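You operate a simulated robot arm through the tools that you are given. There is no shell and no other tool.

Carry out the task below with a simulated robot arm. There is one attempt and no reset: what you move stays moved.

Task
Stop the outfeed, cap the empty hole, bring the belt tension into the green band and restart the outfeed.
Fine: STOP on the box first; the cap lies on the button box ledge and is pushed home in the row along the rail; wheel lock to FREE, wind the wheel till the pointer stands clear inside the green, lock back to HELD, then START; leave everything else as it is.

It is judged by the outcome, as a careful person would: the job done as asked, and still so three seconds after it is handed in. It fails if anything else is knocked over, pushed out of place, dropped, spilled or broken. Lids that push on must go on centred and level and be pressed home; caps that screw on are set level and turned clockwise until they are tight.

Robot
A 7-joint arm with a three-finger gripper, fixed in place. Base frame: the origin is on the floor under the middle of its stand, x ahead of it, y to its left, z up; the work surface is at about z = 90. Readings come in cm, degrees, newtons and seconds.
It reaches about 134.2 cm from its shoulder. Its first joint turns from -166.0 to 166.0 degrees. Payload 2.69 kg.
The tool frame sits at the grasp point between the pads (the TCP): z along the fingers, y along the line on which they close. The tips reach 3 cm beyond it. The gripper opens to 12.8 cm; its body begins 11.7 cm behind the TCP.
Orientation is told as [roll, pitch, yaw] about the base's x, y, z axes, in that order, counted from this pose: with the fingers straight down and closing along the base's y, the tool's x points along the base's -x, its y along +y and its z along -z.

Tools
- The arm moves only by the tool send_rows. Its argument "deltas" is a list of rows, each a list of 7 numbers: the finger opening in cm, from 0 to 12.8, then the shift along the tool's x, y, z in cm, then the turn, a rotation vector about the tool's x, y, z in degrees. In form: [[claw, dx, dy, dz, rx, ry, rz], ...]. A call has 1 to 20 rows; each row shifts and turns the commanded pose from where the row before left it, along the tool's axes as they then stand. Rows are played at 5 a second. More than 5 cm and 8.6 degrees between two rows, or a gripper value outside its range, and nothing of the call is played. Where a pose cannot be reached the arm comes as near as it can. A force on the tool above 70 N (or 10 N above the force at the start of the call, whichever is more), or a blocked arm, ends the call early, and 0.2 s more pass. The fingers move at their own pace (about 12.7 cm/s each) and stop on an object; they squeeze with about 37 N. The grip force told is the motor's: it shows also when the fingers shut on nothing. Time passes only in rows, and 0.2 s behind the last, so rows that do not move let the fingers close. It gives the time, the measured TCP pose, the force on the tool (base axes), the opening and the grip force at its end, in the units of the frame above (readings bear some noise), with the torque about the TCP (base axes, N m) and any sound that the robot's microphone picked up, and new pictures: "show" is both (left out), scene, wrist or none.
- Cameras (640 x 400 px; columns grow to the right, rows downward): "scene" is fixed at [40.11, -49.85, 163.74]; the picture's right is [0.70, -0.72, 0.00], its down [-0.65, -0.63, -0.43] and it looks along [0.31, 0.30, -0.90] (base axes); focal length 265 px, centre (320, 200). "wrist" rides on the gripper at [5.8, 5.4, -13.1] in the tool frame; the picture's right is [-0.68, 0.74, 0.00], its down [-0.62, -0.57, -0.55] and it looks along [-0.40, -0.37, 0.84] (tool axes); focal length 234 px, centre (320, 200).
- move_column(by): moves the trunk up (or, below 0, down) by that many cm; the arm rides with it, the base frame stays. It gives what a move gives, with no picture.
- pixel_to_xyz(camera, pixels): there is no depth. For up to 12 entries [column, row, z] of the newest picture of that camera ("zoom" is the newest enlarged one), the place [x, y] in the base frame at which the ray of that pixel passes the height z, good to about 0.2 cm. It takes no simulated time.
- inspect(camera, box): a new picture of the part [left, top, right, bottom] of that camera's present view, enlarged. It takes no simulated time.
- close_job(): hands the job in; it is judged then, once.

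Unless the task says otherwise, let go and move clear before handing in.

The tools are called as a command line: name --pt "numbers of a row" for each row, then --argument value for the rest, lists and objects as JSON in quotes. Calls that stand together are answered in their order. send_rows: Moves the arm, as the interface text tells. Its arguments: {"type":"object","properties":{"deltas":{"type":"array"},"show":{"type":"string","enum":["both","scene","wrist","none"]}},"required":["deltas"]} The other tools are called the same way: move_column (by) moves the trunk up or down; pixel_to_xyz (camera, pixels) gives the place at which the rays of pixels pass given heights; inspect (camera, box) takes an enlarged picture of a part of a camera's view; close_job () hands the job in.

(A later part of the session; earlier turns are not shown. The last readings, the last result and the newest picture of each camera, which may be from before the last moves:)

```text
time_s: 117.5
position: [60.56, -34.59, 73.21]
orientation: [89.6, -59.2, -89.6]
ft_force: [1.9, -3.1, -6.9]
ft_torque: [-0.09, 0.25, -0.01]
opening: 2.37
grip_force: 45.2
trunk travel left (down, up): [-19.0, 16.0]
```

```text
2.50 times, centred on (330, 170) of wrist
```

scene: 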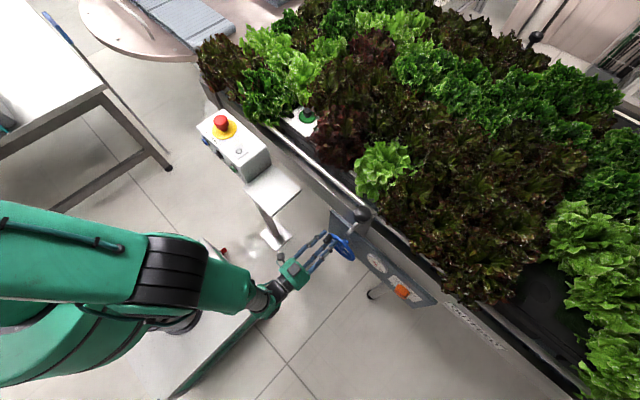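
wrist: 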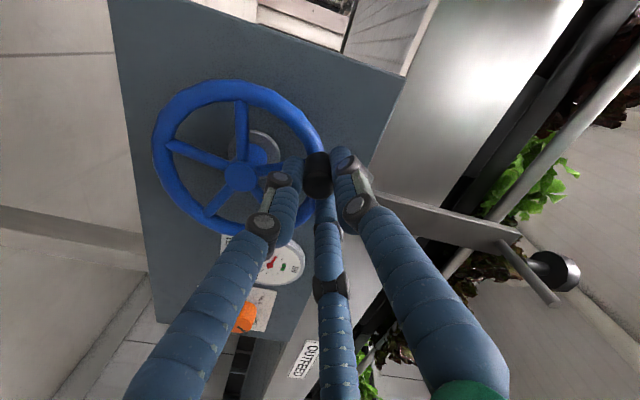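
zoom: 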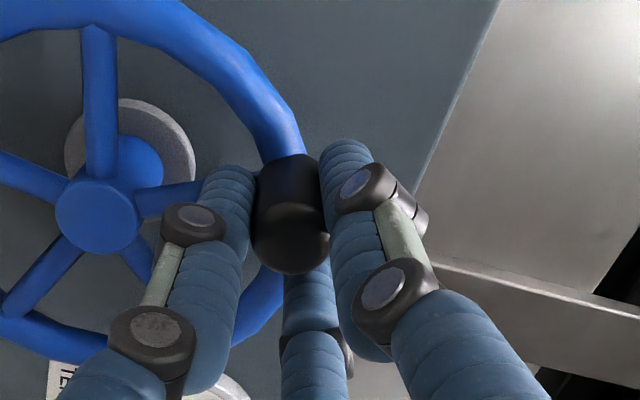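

Handle gripped (2.4 cm, 45 N). Winding counter-clockwise 40° in 5° steps.

send_rows --pt "0.8 0.46 0.331 0 0 0 0" --pt "0.8 0.487 0.29 0 0 0 0" --pt "0.8 0.511 0.246 0 0 0 0" --pt "0.8 0.53 0.2 0 0 0 0" --pt "0.8 0.545 0.152 0 0 0 0" --pt "0.8 0.559 0.105 0 0 0 0" --pt "0.8 0.564 0.057 0 0 0 0" --pt "0.8 0.568 0.006 0 0 0 0" --pt "0.8 0 0 0 0 0 0" --show "wrist"

inspect --camera "wrist" --box '[240, 90, 420, 250]'

inspect --camera "scene" --box '[320, 210, 400, 290]'

```text
time_s: 119.5
position: [60.44, -31.51, 70.22]
orientation: [89.8, -59.2, -89.8]
ft_force: [-4.6, -34.4, -11.1]
ft_torque: [-0.34, -0.09, -1.22]
opening: 2.12
grip_force: 44.6
trunk travel left (down, up): [-19.0, 16.0]
```

wrist: 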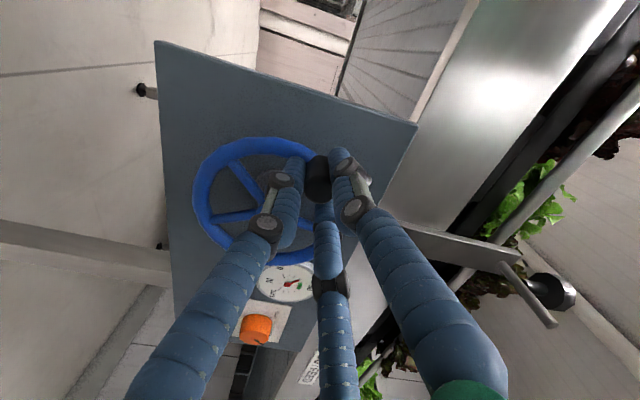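

```text
2.50 times, centred on (330, 170) of wrist
```

zoom: 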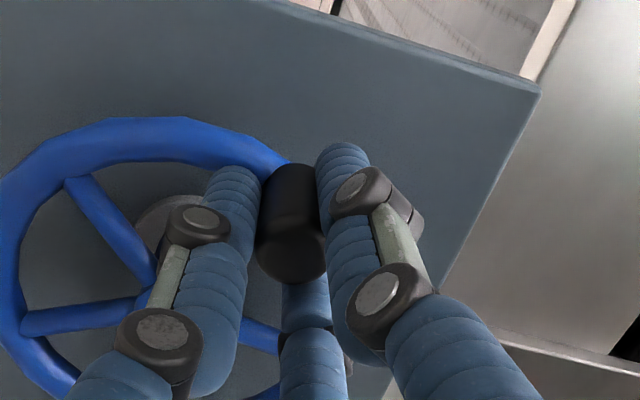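

```text
5.00 times, centred on (360, 250) of scene
```

zoom: 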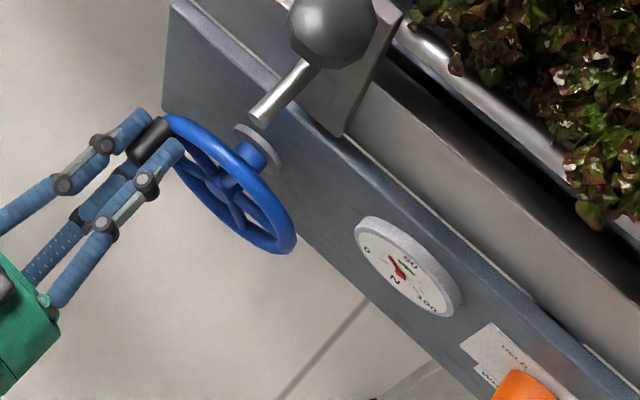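

The handle follows; reading check next. The 35 N is mostly radial (my circle is ~0.25 cm too large), so I'll tighten the radius. Zooming in on the gauge.

inspect --camera "wrist" --box '[245, 245, 325, 320]'

inspect --camera "scene" --box '[355, 240, 405, 280]'

```text
5.33 times, centred on (285, 282) of wrist
```

zoom: 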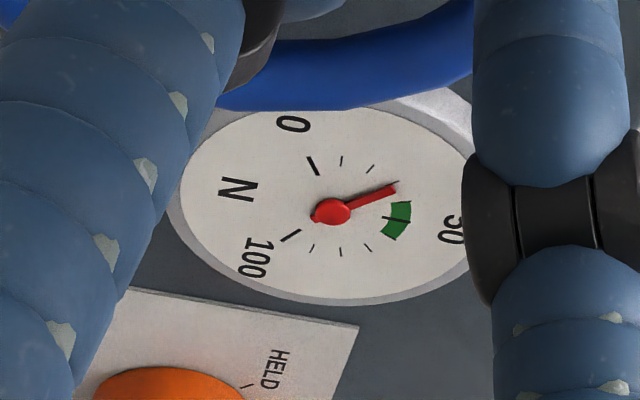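

```text
10.00 times, centred on (380, 260) of scene
```

zoom: 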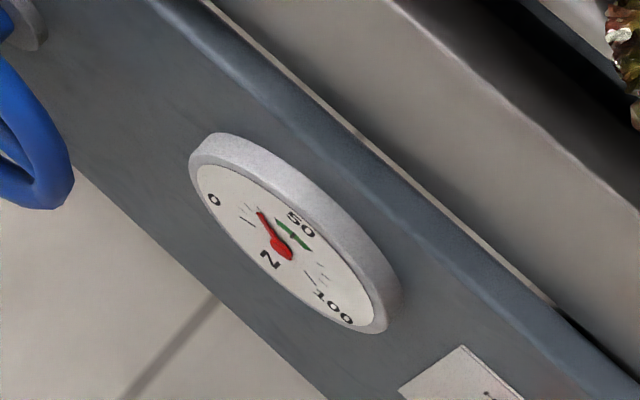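

The reading is now ≈30 after 40° CCW (≈0.26 per degree). Continuing CCW 35° with a smaller radius.

send_rows --pt "0.8 0.559 -0.318 0 0 0 0" --pt "0.8 0.539 -0.089 0 0 0 0" --pt "0.8 0.53 -0.134 0 0 0 0" --pt "0.8 0.516 -0.18 0 0 0 0" --pt "0.8 0.499 -0.226 0 0 0 0" --pt "0.8 0.476 -0.268 0 0 0 0" --pt "0.8 0.452 -0.308 0 0 0 0" --pt "0.8 0 0 0 0 0 0" --show "wrist"

inspect --camera "wrist" --box '[235, 235, 335, 330]'

inspect --camera "scene" --box '[355, 240, 405, 280]'

```text
time_s: 121.3
position: [60.44, -30.74, 66.56]
orientation: [89.9, -59.2, -89.7]
ft_force: [5.4, -15.4, 7.5]
ft_torque: [-0.29, -0.46, -0.31]
opening: 2.1
grip_force: 45.4
trunk travel left (down, up): [-19.0, 16.0]
```

wrist: 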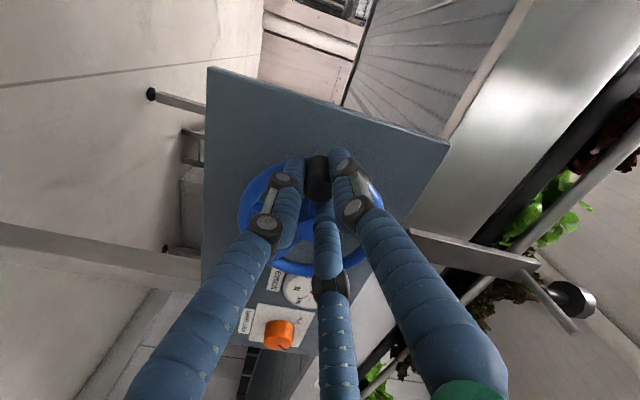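

```text
4.21 times, centred on (285, 282) of wrist
```

zoom: 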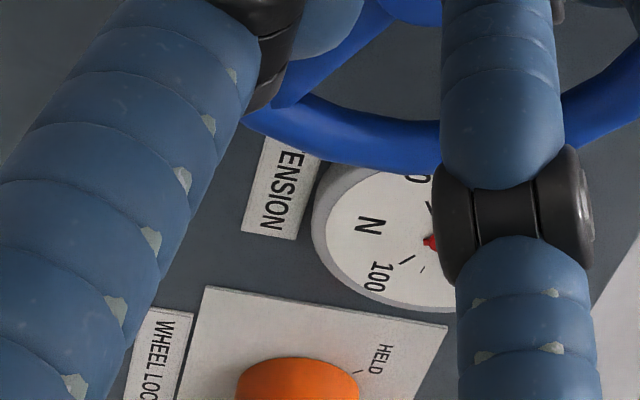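

```text
10.00 times, centred on (380, 260) of scene
```

zoom: 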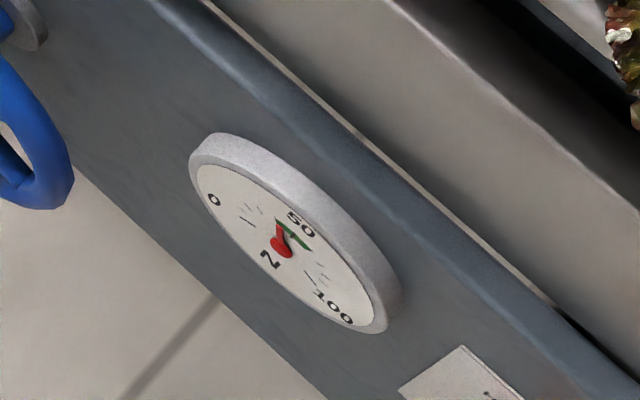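

The scene zoom shows the pointer at the lower edge of the green (≈40). Another ~25° first, then check again.

send_rows --pt "0.8 0.39 -0.384 0 0 0 0" --pt "0.8 0.388 -0.379 0 0 0 0" --pt "0.8 0.354 -0.412 0 0 0 0" --pt "0.8 0.317 -0.441 0 0 0 0" --pt "0.8 0.278 -0.466 0 0 0 0" --pt "0.8 0 0 0 0 0 0" --show "wrist"

inspect --camera "scene" --box '[360, 245, 400, 275]'

```text
time_s: 122.7
position: [60.39, -31.82, 64.12]
orientation: [89.8, -59.3, -89.8]
ft_force: [-3.8, -13.9, 16.5]
ft_torque: [-0.27, -0.66, -0.2]
opening: 2.1
grip_force: 44.8
trunk travel left (down, up): [-19.0, 16.0]
```

wrist: 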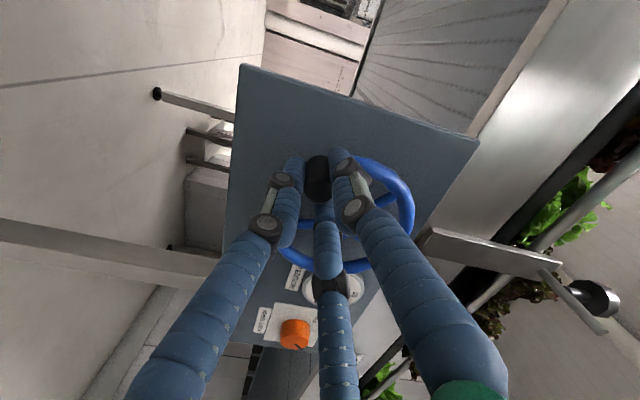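

```text
13.33 times, centred on (380, 260) of scene
```

zoom: 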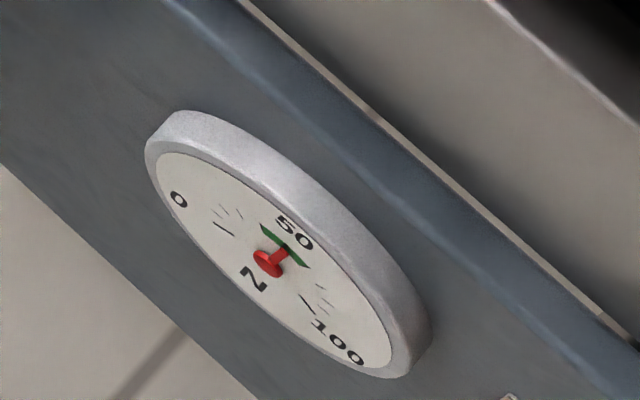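

The pointer tip (285,247) now sits in the middle of the green arc (262,225)–(308,267). Releasing the handle and backing off to check from straight ahead.

send_rows --pt "2.5 0 0 0 0 0 0" --pt "4.5 0 0 0 0 0 0" --pt "4.5 0 0 0 0 0 0" --pt "4.5 0 0 -1.5 0 0 0" --pt "4.5 0 0 -2 0 0 0" --pt "4.5 0 0 -3 0 0 0" --pt "4.5 0 0 0 0 0 0" --show "both"

inspect --camera "scene" --box '[360, 245, 400, 275]'

inspect --camera "wrist" --box '[250, 210, 370, 310]'

```text
time_s: 124.3
position: [53.81, -31.6, 64.15]
orientation: [89.7, -59.1, -89.7]
ft_force: [-0.2, 0.1, 0.0]
ft_torque: [0.0, 0.01, 0.0]
opening: 4.52
grip_force: 0.2
trunk travel left (down, up): [-19.0, 16.0]
```

scene: 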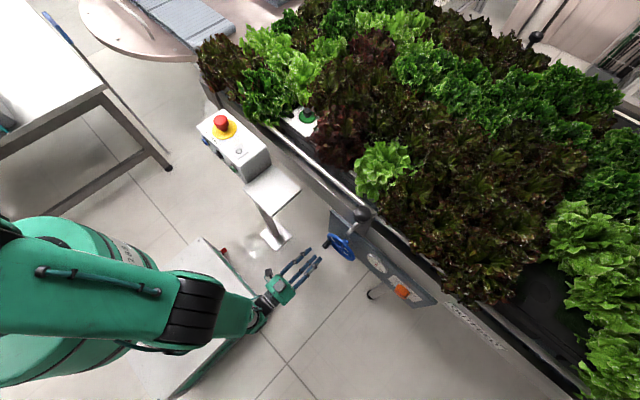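
wrist: 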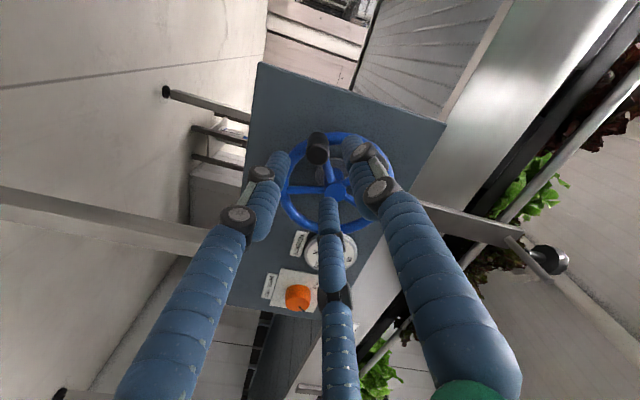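

```text
13.33 times, centred on (380, 260) of scene
```

zoom: 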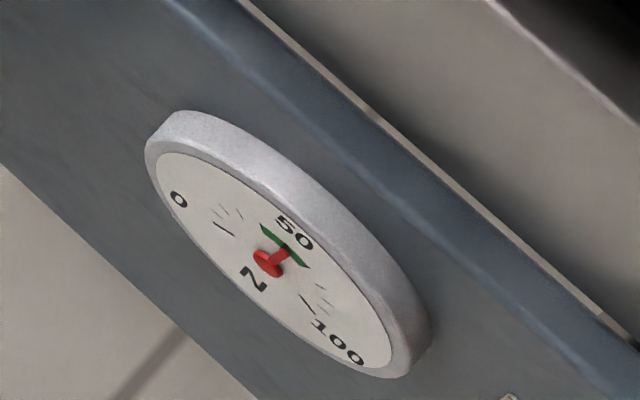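

```text
4.00 times, centred on (310, 260) of wrist
```

zoom: 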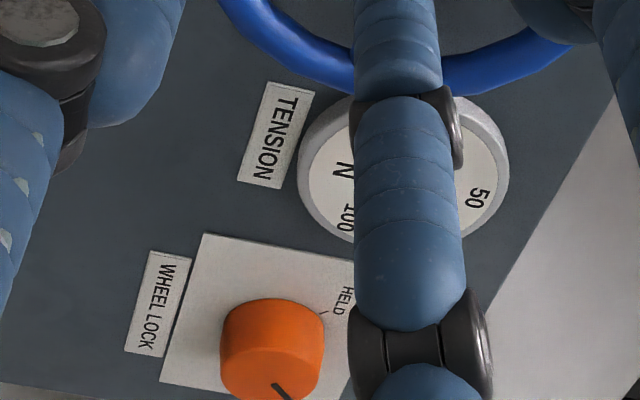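

The pointer stays put with the wheel released. Moving over to the lock (staying well clear), with a look at the gauge on the way.

send_rows --pt "7.5 -2.88 -3.44 -0.3 0 0 0" --pt "7.5 -2.88 -3.44 -0.3 0 0 0" --pt "7.5 -2.88 -3.44 -0.3 0 0 0" --pt "7.5 -2.88 -3.44 -0.3 0 0 0" --pt "7.5 -2.88 -3.44 -0.3 0 0 0" --pt "7.5 -2.88 -3.44 -0.3 0 0 0" --pt "7.5 -2.88 -3.44 0 0 0 0" --pt "7.5 0 0 0 0 0 0" --show "both"

inspect --camera "wrist" --box '[260, 20, 460, 180]'

```text
time_s: 126.1
position: [52.24, -62.66, 69.0]
orientation: [89.6, -59.2, -89.7]
ft_force: [-0.4, 0.2, -0.1]
ft_torque: [-0.02, -0.01, 0.01]
opening: 7.5
grip_force: 0.2
trunk travel left (down, up): [-19.0, 16.0]
```

scene: 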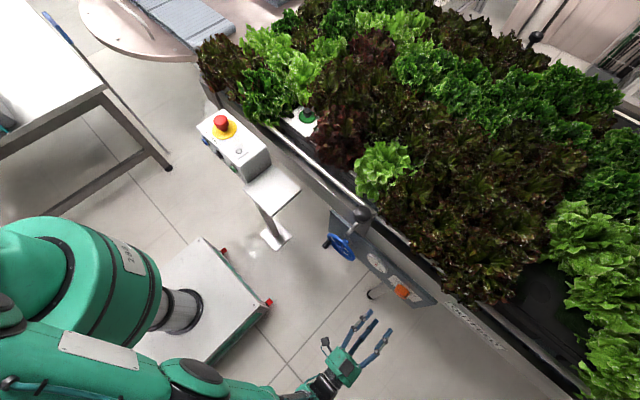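
wrist: 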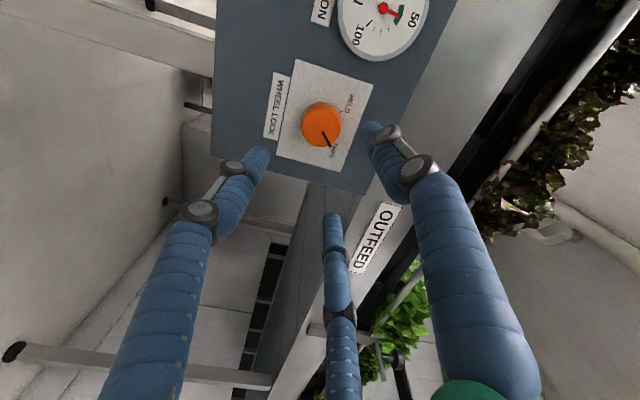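

```text
2.50 times, centred on (360, 100) of wrist
```

zoom: 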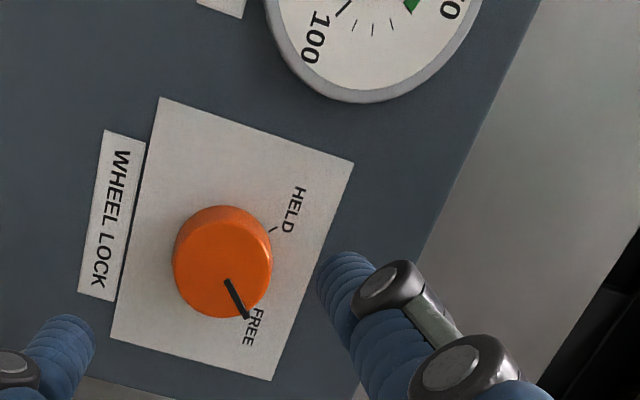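

Gauge at top of the wrist view (388,10). Enlarging it for a proper straight-on reading.

inspect --camera "wrist" --box '[330, 0, 440, 70]'

inspect --camera "scene" --box '[360, 245, 400, 275]'

```text
5.71 times, centred on (385, 35) of wrist
```

zoom: 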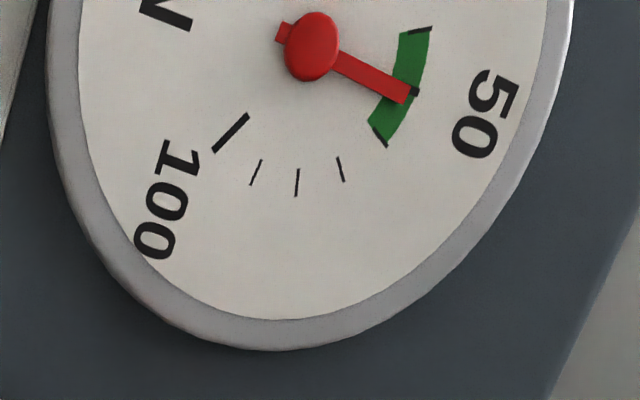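

```text
13.33 times, centred on (380, 260) of scene
```

zoom: 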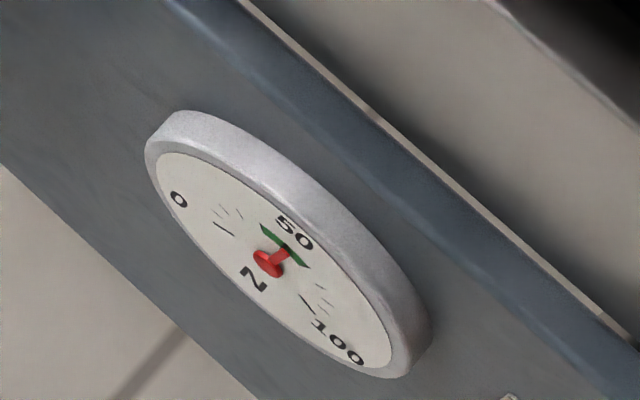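

The pointer stands right on 50, in the middle of the green (40–60). Now turning the lock back: rolling the gripper +50° to start, centring, and advancing to the knob.

send_rows --pt "7.5 0 0 0 0 0 8" --pt "7.5 0 0 0 0 0 8" --pt "7.5 0 0 0 0 0 8" --pt "7.5 0 0 0 0 0 8" --pt "7.5 0 0 0 0 0 8" --pt "7.5 0 0 0 0 0 8" --pt "7.5 0 0 0 0 0 4" --pt "7.5 0.15 0.07 3 0 0 0" --pt "7.5 0 0 3 0 0 0" --pt "7.5 0 0 3.5 0 0 0" --pt "7.5 0 0 0 0 0 0" --show "both"

inspect --camera "wrist" --box '[240, 80, 420, 240]'

inspect --camera "scene" --box '[360, 260, 440, 330]'

```text
time_s: 128.5
position: [61.85, -62.42, 68.89]
orientation: [89.8, -7.2, -89.9]
ft_force: [-0.2, 1.1, -0.7]
ft_torque: [-0.02, -0.02, 0.01]
opening: 7.5
grip_force: 0.1
trunk travel left (down, up): [-19.0, 16.0]
```

scene: 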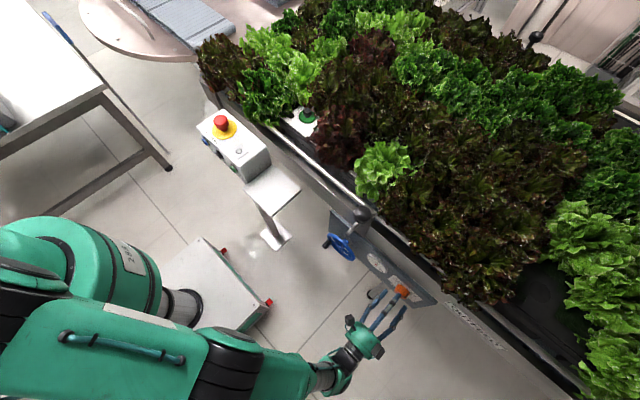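
wrist: 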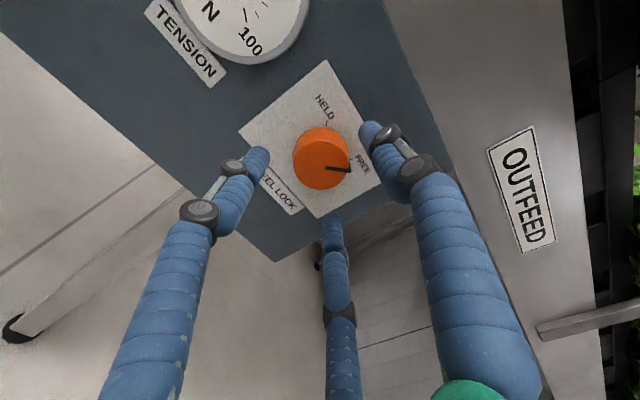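

```text
2.50 times, centred on (330, 160) of wrist
```

zoom: 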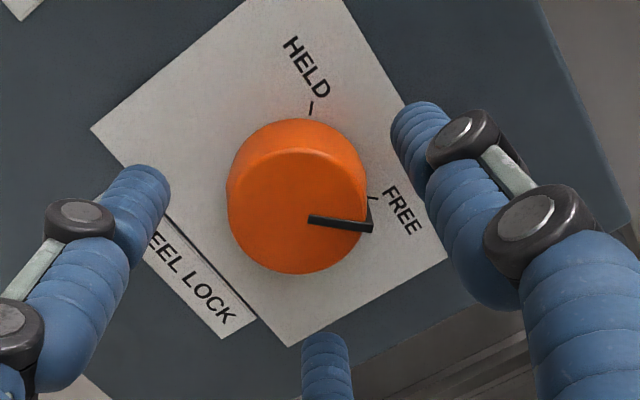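

```text
5.71 times, centred on (400, 295) of scene
```

zoom: 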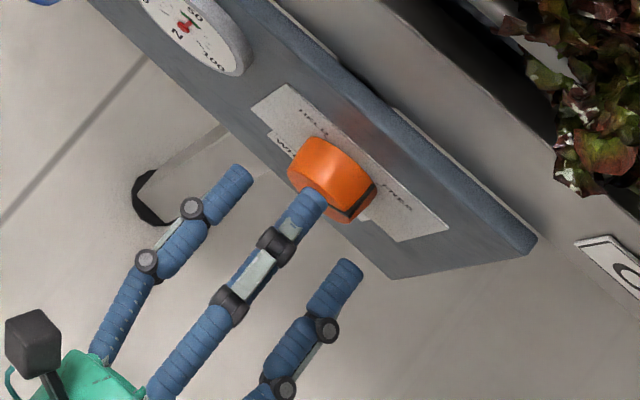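

Well centred on the knob ((320.8,164) vs (319.4,165)). Advancing 3.4 cm and closing.

send_rows --pt "7.5 0 0 1.5 0 0 0" --pt "7.5 0 0 1.2 0 0 0" --pt "7.5 0 0 0.7 0 0 0" --pt "6 0 0 0 0 0 0" --pt "5 0 0 0 0 0 0" --pt "4 0 0 0 0 0 0" --pt "2 0 0 0 0 0 0" --pt "1 0 0 0 0 0 0" --pt "1 0 0 0 0 0 0" --show "wrist"

inspect --camera "wrist" --box '[240, 90, 400, 230]'

```text
time_s: 130.5
position: [65.09, -62.5, 69.07]
orientation: [89.9, -7.3, -89.9]
ft_force: [-0.1, 3.4, 5.4]
ft_torque: [-0.01, -0.24, 0.15]
opening: 4.65
grip_force: 45.1
trunk travel left (down, up): [-19.0, 16.0]
```

wrist: 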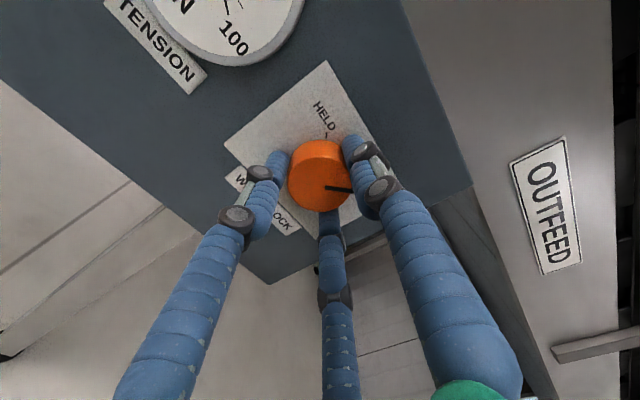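

```text
2.86 times, centred on (320, 160) of wrist
```

zoom: 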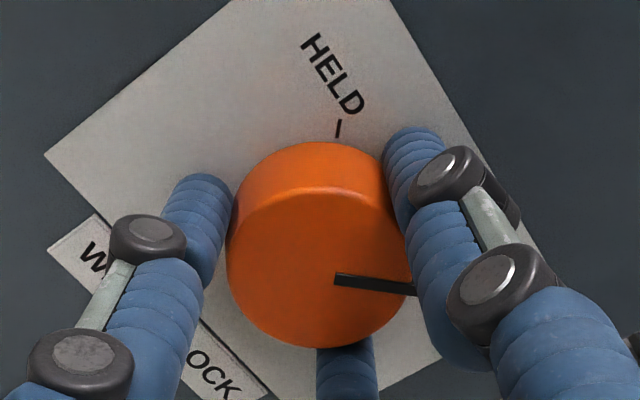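

Gripped at 4.65 cm. Turning counter-clockwise, first 60°.

send_rows --pt "1 0 0 0 0 0 -6" --pt "1 0 0 0 0 0 -6" --pt "1 0 0 0 0 0 -6" --pt "1 0 0 0 0 0 -6" --pt "1 0 0 0 0 0 -6" --pt "1 0 0 0 0 0 -6" --pt "1 0 0 0 0 0 -6" --pt "1 0 0 0 0 0 -6" --pt "1 0 0 0 0 0 -6" --pt "1 0 0 0 0 0 -6" --pt "1 0 0 0 0 0 0" --show "wrist"

```text
time_s: 132.9
position: [64.96, -62.5, 68.99]
orientation: [89.7, -67.3, -89.8]
ft_force: [7.2, 6.4, 9.9]
ft_torque: [0.0, -0.33, 0.04]
opening: 4.64
grip_force: 45.1
trunk travel left (down, up): [-19.0, 16.0]
```

wrist: 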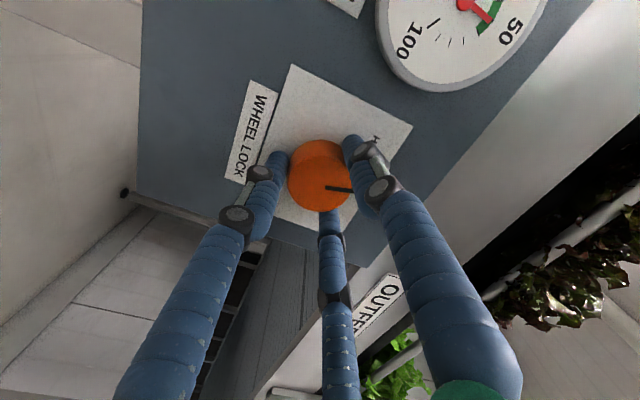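

60° back, knob following. Turning the remaining 30°.

send_rows --pt "1 0 0 0 0 0 -6" --pt "1 0 0 0 0 0 -6" --pt "1 0 0 0 0 0 -6" --pt "1 0 0 0 0 0 -6" --pt "1 0 0 0 0 0 -6" --pt "1 0 0 0 0 0 0" --show "wrist"

inspect --camera "wrist" --box '[240, 90, 400, 230]'

```text
time_s: 134.3
position: [65.1, -62.54, 68.92]
orientation: [-89.0, -82.7, 89.2]
ft_force: [4.6, 4.2, 7.9]
ft_torque: [0.06, -0.18, 0.23]
opening: 4.65
grip_force: 44.8
trunk travel left (down, up): [-19.0, 16.0]
```

wrist: 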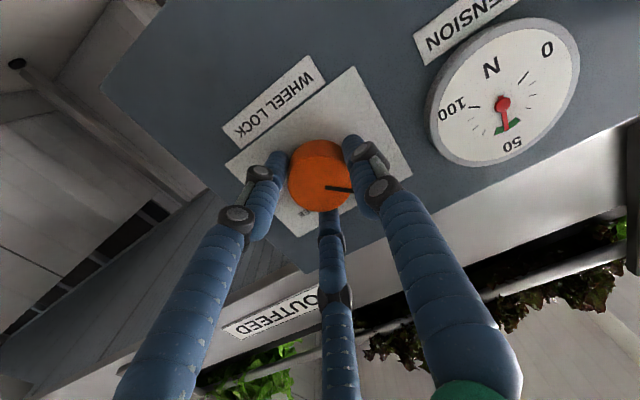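

```text
2.86 times, centred on (320, 160) of wrist
```

zoom: 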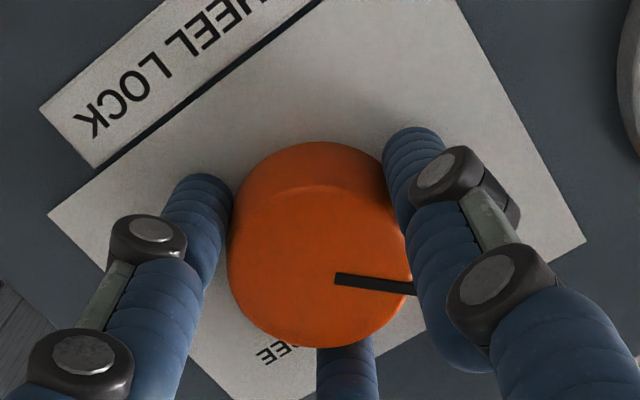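

Back at the original HELD angle (mark within about a degree of where it was at the start). Releasing and backing away to verify.

send_rows --pt "7.5 0 0 0 0 0 0" --pt "7.5 0 0 0 0 0 0" --pt "7.5 0 0 0 0 0 0" --pt "7.5 0 0 -2 0 0 0" --pt "7.5 0 0 -4 0 0 0" --pt "7.5 0 0 -4 0 0 0" --pt "3 0 0 -3 0 0 0" --pt "3 0 0 0 0 0 0" --show "both"

inspect --camera "wrist" --box '[260, 20, 460, 180]'

inspect --camera "wrist" --box '[360, 10, 480, 110]'

```text
time_s: 136.1
position: [51.8, -62.62, 68.99]
orientation: [-89.0, -82.8, 89.1]
ft_force: [-0.3, 0.4, 1.0]
ft_torque: [-0.03, -0.02, -0.01]
opening: 3.01
grip_force: 0.2
trunk travel left (down, up): [-19.0, 16.0]
```

scene: 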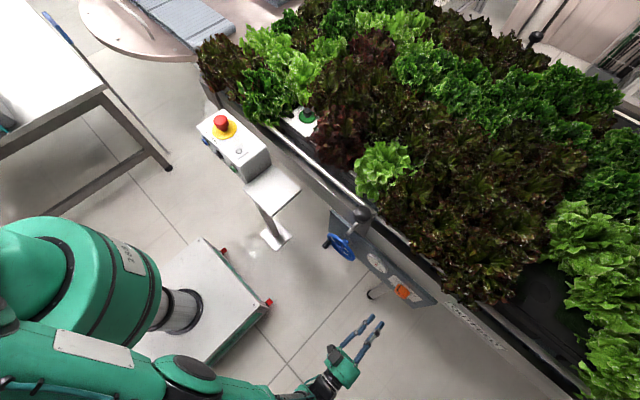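
wrist: 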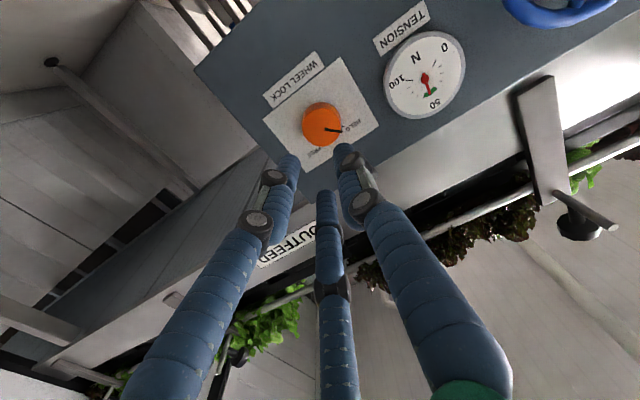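

```text
2.50 times, centred on (360, 100) of wrist
```

zoom: 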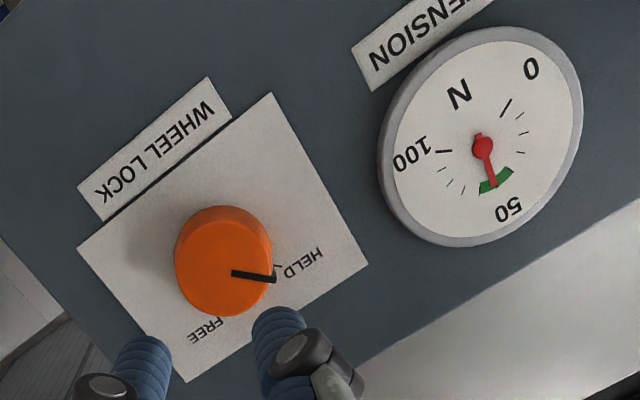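

```text
4.00 times, centred on (420, 60) of wrist
```

zoom: 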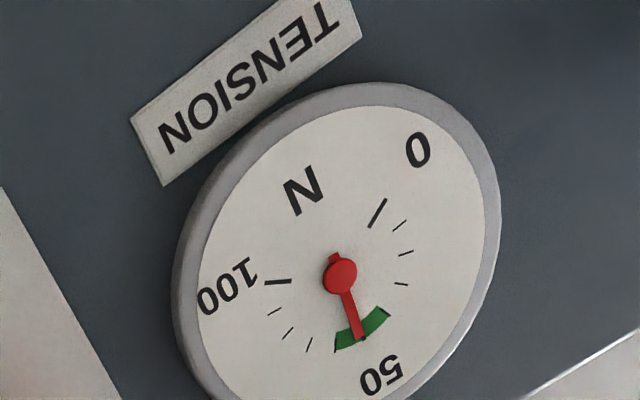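

Lock reads HELD and the pointer stays centred on 50 in the green. Last step: START. I'll unroll, tilt the gripper back to about -45° and lift away from the panel.

send_rows --pt "0 0 0 0 0 0 7.3" --pt "0 0 0 -2 0 7.5 0" --pt "0 0 0 -2 0 7.5 0" --pt "0 0 0 -2 0 7.5 0" --pt "0 0 0 0 0 7.5 0" --pt "0 0 0 0 0 7.5 0" --pt "0 0 0 0 0 7.5 0" --pt "0 0 0 0 0 0 0" --show "scene"

```text
time_s: 137.9
position: [46.16, -62.63, 69.93]
orientation: [0.2, -44.7, 0.0]
ft_force: [-0.4, 0.2, 0.5]
ft_torque: [0.0, 0.05, -0.02]
opening: 0.22
grip_force: 31.1
trunk travel left (down, up): [-19.0, 16.0]
```

scene: 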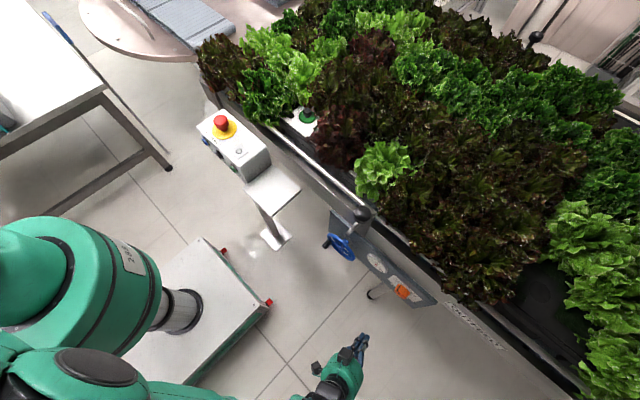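

Clean pose [0,-44.7,0]. Moving up and across toward the box side, x≈42, then I'll lower the trunk for a comfortable arm posture.

send_rows --pt "0 -1.4 3.375 -2.13 0 0 0" --pt "0 -1.4 3.375 -2.13 0 0 0" --pt "0 -1.4 3.375 -2.13 0 0 0" --pt "0 -1.4 3.375 -2.13 0 0 0" --pt "0 -1.4 3.375 -2.13 0 0 0" --pt "0 -1.4 3.375 -2.13 0 0 0" --pt "0 -1.4 3.375 -2.13 0 0 0" --pt "0 -1.4 3.375 -2.13 0 0 0" --pt "0 0 0 0 0 0 0" --show "none"

move_column --by -19

```text
time_s: 139.9
position: [41.97, -35.52, 89.82]
orientation: [0.1, -45.0, 0.0]
ft_force: [-0.3, 1.7, 1.1]
ft_torque: [-0.05, 0.0, -0.05]
opening: 0.21
grip_force: 31.6
trunk travel left (down, up): [-19.0, 16.0]
```

```text
time_s: 142.0
position: [41.97, -35.61, 70.92]
orientation: [0.3, -44.9, 0.0]
ft_force: [-0.3, -0.6, 0.0]
ft_torque: [0.01, -0.02, -0.04]
opening: 0.22
grip_force: 31.6
trunk travel left (down, up): [0.0, 35.0]
```

Trunk at its lowest. Now raising with the arm and moving to y≈-2.6, z≈104, x≈42.

send_rows --pt "0 -2.33 3.3 -2.33 0 0 0" --pt "0 -2.33 3.3 -2.33 0 0 0" --pt "0 -2.33 3.3 -2.33 0 0 0" --pt "0 -2.33 3.3 -2.33 0 0 0" --pt "0 -2.33 3.3 -2.33 0 0 0" --pt "0 -2.33 3.3 -2.33 0 0 0" --pt "0 -2.33 3.3 -2.33 0 0 0" --pt "0 -2.33 3.3 -2.33 0 0 0" --pt "0 -2.33 3.3 -2.33 0 0 0" --pt "0 -2.33 3.3 -2.33 0 0 0" --pt "0 0 0 0 0 0 0" --show "both"

```text
time_s: 142.6
position: [36.67, -23.72, 66.11]
orientation: [15.1, -36.0, -11.6]
ft_force: [0.5, -0.1, 0.7]
ft_torque: [0.03, -0.03, 0.01]
opening: 0.21
grip_force: 31.7
trunk travel left (down, up): [0.0, 35.0]
stopped in row 2: the arm was blocked; the commanded pose is now the measured one
```

scene: 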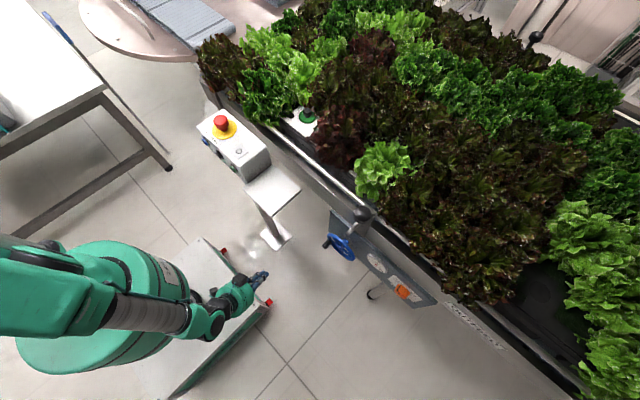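
wrist: 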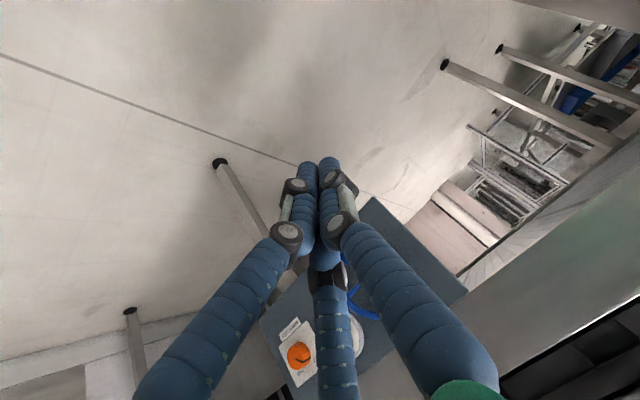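

The arm folded too tightly there (no contact: forces ≈0) and stopped at (36.7,-23.7,66.1). I'll raise the trunk 15 cm first, then move up and outward to unfold.

move_column --by 15

send_rows --pt "0 -3.94 -1.04 -2.43 0 0 0" --pt "0 -3.94 -1.04 -2.43 0 0 0" --pt "0 -3.94 -1.04 -2.43 0 0 0" --pt "0 -3.94 -1.04 -2.43 0 0 0" --pt "0 -3.94 -1.04 -2.43 0 0 0" --pt "0 0 0 0 0 0 0" --show "scene"

```text
time_s: 144.3
position: [36.84, -23.85, 81.1]
orientation: [15.2, -36.0, -11.7]
ft_force: [-0.7, 0.9, 0.3]
ft_torque: [0.0, 0.0, 0.0]
opening: 0.22
grip_force: 31.0
trunk travel left (down, up): [-15.0, 20.0]
```

```text
time_s: 145.9
position: [47.86, -29.05, 100.23]
orientation: [16.5, -35.0, -6.3]
ft_force: [-0.7, 0.4, 0.3]
ft_torque: [0.03, -0.01, 0.02]
opening: 0.23
grip_force: 31.6
trunk travel left (down, up): [-15.0, 20.0]
stopped in row 6: the arm was blocked; the commanded pose is now the measured one
```

scene: 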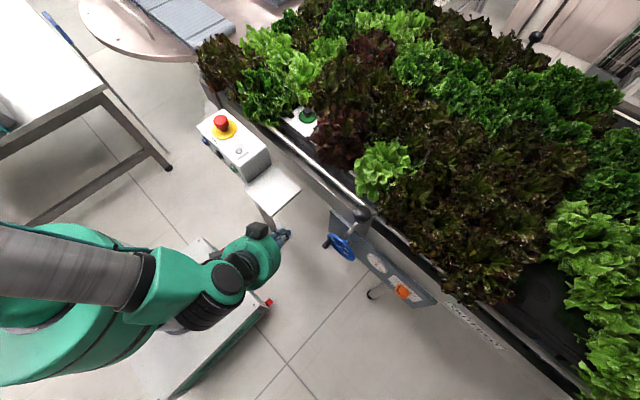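

At (47.9,-29.1,100.2) with a skewed orientation. I'll rotate to vertical here, a posture that worked well before, to regain a clean configuration.

send_rows --pt "0 0 0 0 2.81 7.11 -0.2" --pt "0 0 0 0 2.81 7.11 -0.2" --pt "0 0 0 0 2.81 7.11 -0.2" --pt "0 0 0 0 2.81 7.11 -0.2" --pt "0 0 0 0 2.81 7.11 -0.2" --pt "0 0 0 0 0 0 0" --show "scene"

```text
time_s: 147.3
position: [47.79, -29.26, 100.2]
orientation: [-0.2, 0.0, -0.3]
ft_force: [0.9, -0.2, 0.0]
ft_torque: [-0.03, 0.04, -0.01]
opening: 0.21
grip_force: 31.4
trunk travel left (down, up): [-15.0, 20.0]
```

scene: 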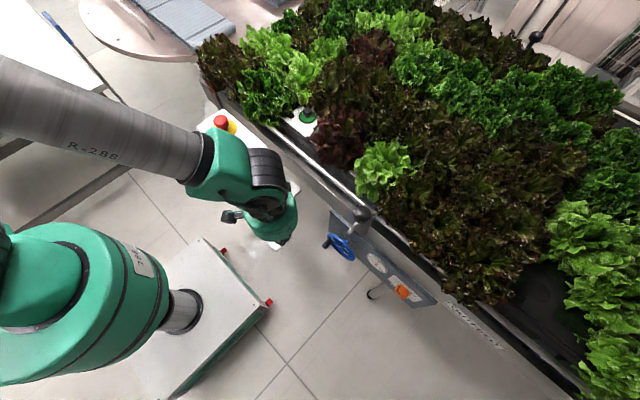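

Vertical and clean again. Repeating the path that worked at the start: up to z≈125, across to y≈-9, then pitch to -45°.

send_rows --pt "0 0 0 -5 0 0 0" --pt "0 0 0 -5 0 0 0" --pt "0 0 0 -5 0 0 0" --pt "0 0 0 -5 0 0 0" --pt "0 0 0 -5 0 0 0" --pt "0 0.7 4.9 0 0 0 0" --pt "0 0.7 4.9 0 0 0 0" --pt "0 0.7 4.9 0 0 0 0" --pt "0 0.7 4.9 0 0 0 0" --pt "0 0 0 0 0 -7.5 0" --pt "0 0 0 0 0 -7.5 0" --pt "0 0 0 0 0 -7.5 0" --pt "0 0 0 0 0 -7.5 0" --pt "0 0 0 0 0 -7.5 0" --pt "0 0 0 0 0 -7.5 0" --pt "0 0 0 0 0 0 0" --show "scene"

```text
time_s: 150.7
position: [45.02, -9.44, 125.16]
orientation: [-0.2, -45.1, -0.2]
ft_force: [0.3, 0.1, 0.0]
ft_torque: [-0.08, 0.0, -0.05]
opening: 0.19
grip_force: 31.2
trunk travel left (down, up): [-15.0, 20.0]
```

scene: 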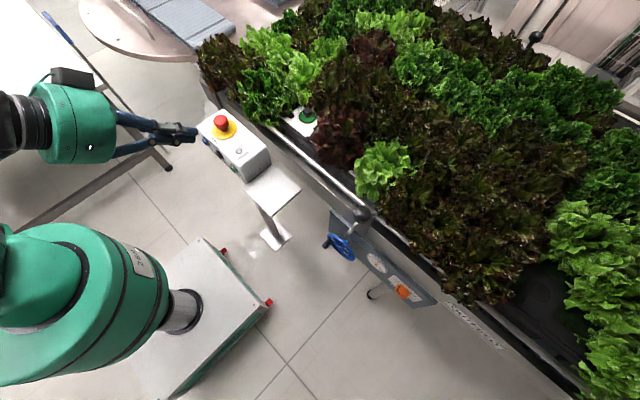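

On track: (45,-9.4,125.2) at -45°. Shifting to x≈41, y≈-2.6, then lowering the trunk 15 cm.

send_rows --pt "0 1.41 3.4 -1.41 0 0 0" --pt "0 1.41 3.4 -1.41 0 0 0" --pt "0 0 0 0 0 0 0" --show "none"

move_column --by -15

send_rows --pt "0 2.1 0 2.1 0 0 0" --pt "0 2.1 0 2.1 0 0 0" --pt "0 2 0 2 0 0 0" --pt "0 0 0 0 0 0 0" --show "both"

```text
time_s: 151.5
position: [40.91, -2.71, 125.33]
orientation: [-0.2, -45.0, -0.2]
ft_force: [0.1, 0.5, -0.5]
ft_torque: [-0.02, -0.04, 0.02]
opening: 0.19
grip_force: 31.5
trunk travel left (down, up): [-15.0, 20.0]
```

```text
time_s: 153.3
position: [40.96, -2.81, 110.07]
orientation: [-0.2, -44.9, -0.3]
ft_force: [-0.5, 0.4, 0.1]
ft_torque: [-0.01, -0.03, 0.01]
opening: 0.21
grip_force: 31.5
trunk travel left (down, up): [0.0, 35.0]
```

```text
time_s: 154.3
position: [40.87, -2.57, 101.4]
orientation: [-0.1, -45.1, -0.2]
ft_force: [-0.6, 0.5, -0.4]
ft_torque: [0.02, -0.02, 0.02]
opening: 0.24
grip_force: 31.2
trunk travel left (down, up): [0.0, 35.0]
```

scene: 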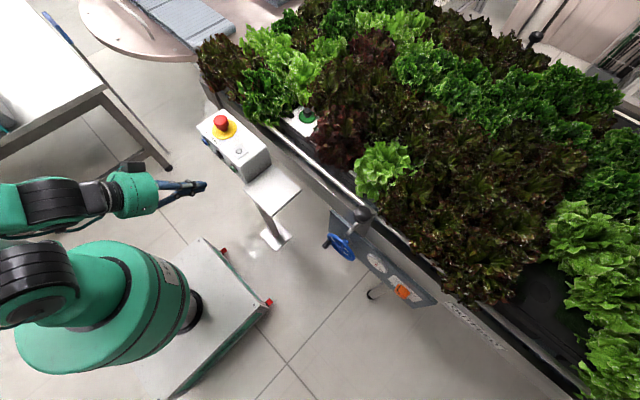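
wrist: 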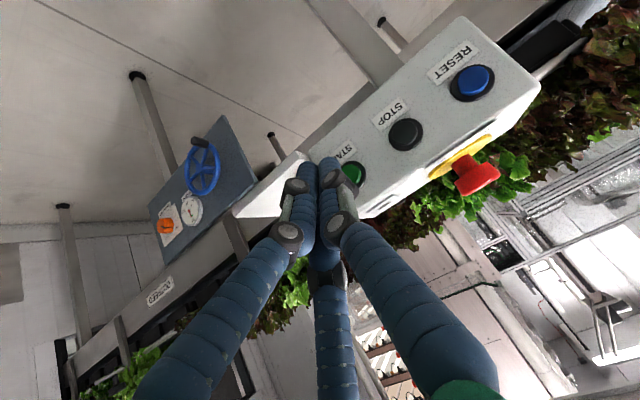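

START (green, now dark) is at (352,173) right by the finger tips. Tilting to about -52° and closing in to a few cm in front of it.

send_rows --pt "0 0 0 0 0 -7 0" --pt "0 -0.09 0 2.47 0 0 0" --pt "0 -0.09 0 2.47 0 0 0" --pt "0 0 0 0 0 0 0" --show "both"

inspect --camera "wrist" --box '[240, 90, 420, 240]'

inspect --camera "scene" --box '[180, 120, 290, 210]'

```text
time_s: 155.3
position: [45.09, -2.75, 98.44]
orientation: [-0.2, -52.1, -0.2]
ft_force: [0.6, 0.1, 0.1]
ft_torque: [0.01, 0.01, -0.02]
opening: 0.2
grip_force: 30.7
trunk travel left (down, up): [0.0, 35.0]
```

scene: 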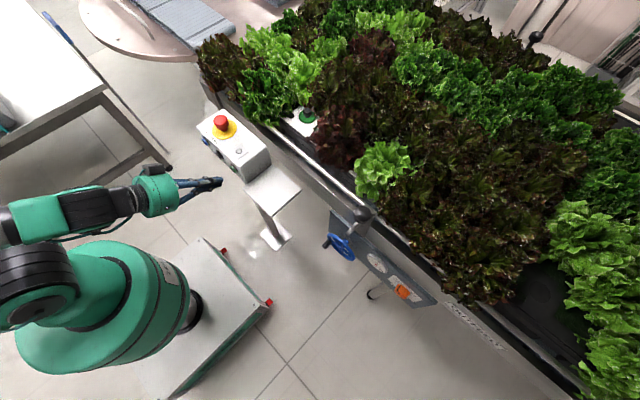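
wrist: 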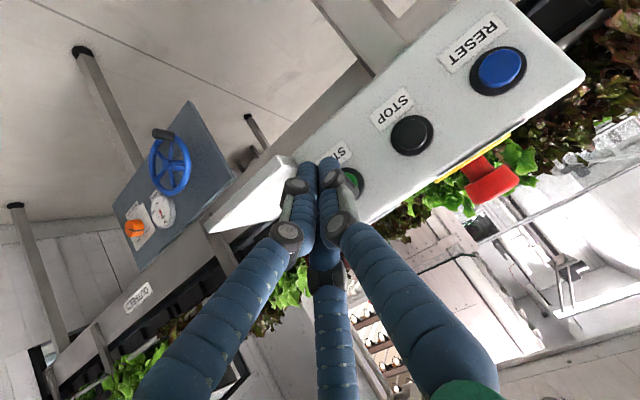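

```text
2.67 times, centred on (330, 165) of wrist
```

zoom: 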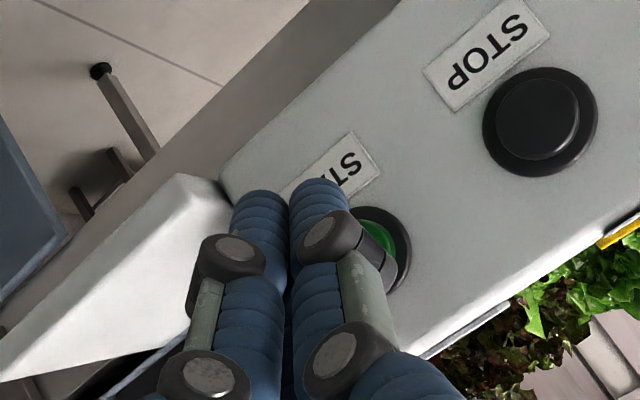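

```text
4.44 times, centred on (235, 165) of scene
```

zoom: 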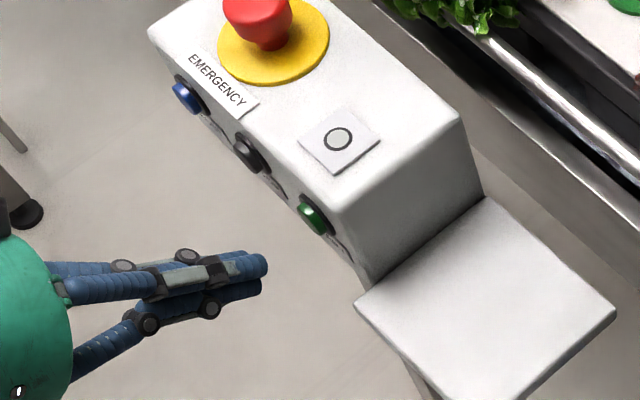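

Aligned: pushing along +X will bring the upper finger onto START's centre (z≈97.4, y≈-3.1), well clear of STOP. Advancing 3 cm, then in small steps.

send_rows --pt "0 -0.614 -0.05 0.789 0 0 0" --pt "0 -0.614 0 0.789 0 0 0" --pt "0 -0.614 0 0.789 0 0 0" --pt "0 0 0 0 0 0 0" --show "wrist"

inspect --camera "scene" --box '[190, 130, 270, 200]'

inspect --camera "wrist" --box '[240, 90, 420, 240]'

```text
time_s: 156.3
position: [47.92, -2.86, 98.49]
orientation: [-0.1, -52.0, -0.1]
ft_force: [0.0, 0.0, 0.8]
ft_torque: [0.01, 0.01, 0.01]
opening: 0.21
grip_force: 31.3
trunk travel left (down, up): [0.0, 35.0]
```

wrist: 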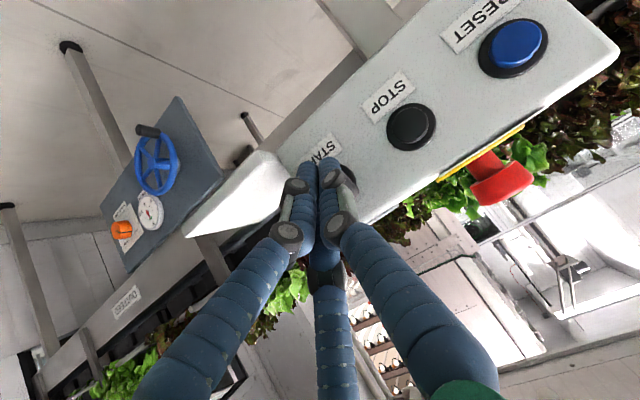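

```text
5.71 times, centred on (230, 165) of scene
```

zoom: 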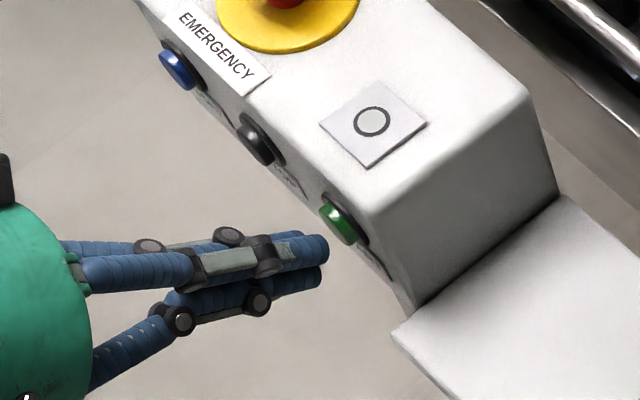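

```text
2.67 times, centred on (330, 165) of wrist
```

zoom: 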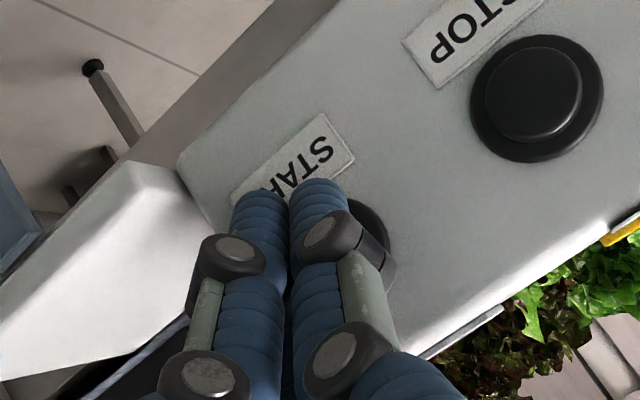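

No contact yet at TCP x=47.9; the geometry puts START directly ahead of the upper finger. Pushing on in 0.25 cm steps.

send_rows --pt "0 -0.154 0 0.197 0 0 0" --pt "0 -0.154 0 0.197 0 0 0" --pt "0 -0.154 0 0.197 0 0 0" --pt "0 -0.154 0 0.197 0 0 0" --pt "0 0 0 0 0 0 0" --show "wrist"

inspect --camera "scene" --box '[190, 130, 270, 200]'

```text
time_s: 157.5
position: [48.95, -2.78, 98.45]
orientation: [-0.3, -52.0, 0.0]
ft_force: [-2.9, 1.3, -0.1]
ft_torque: [0.0, 0.06, 0.03]
opening: 0.23
grip_force: 31.4
trunk travel left (down, up): [0.0, 35.0]
heard: click
```

wrist: 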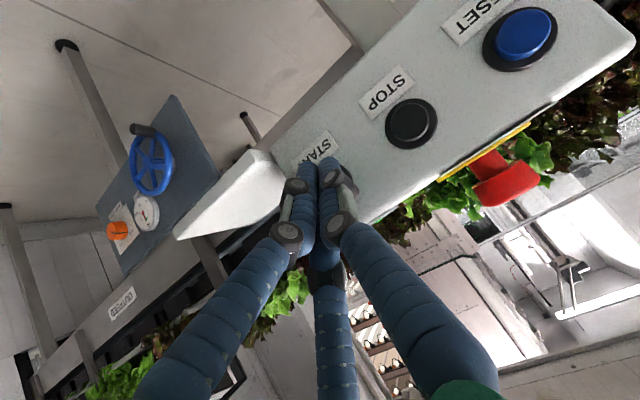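

```text
5.71 times, centred on (230, 165) of scene
```

zoom: 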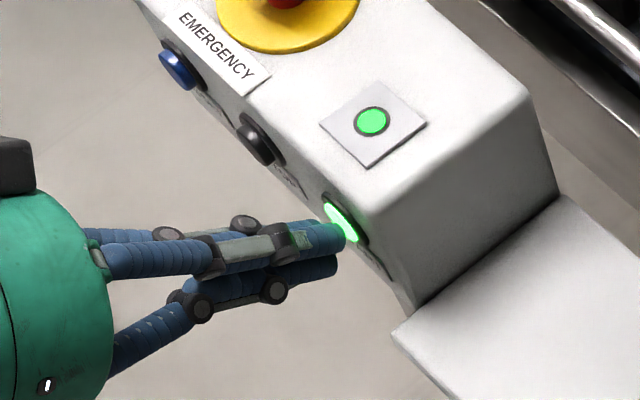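

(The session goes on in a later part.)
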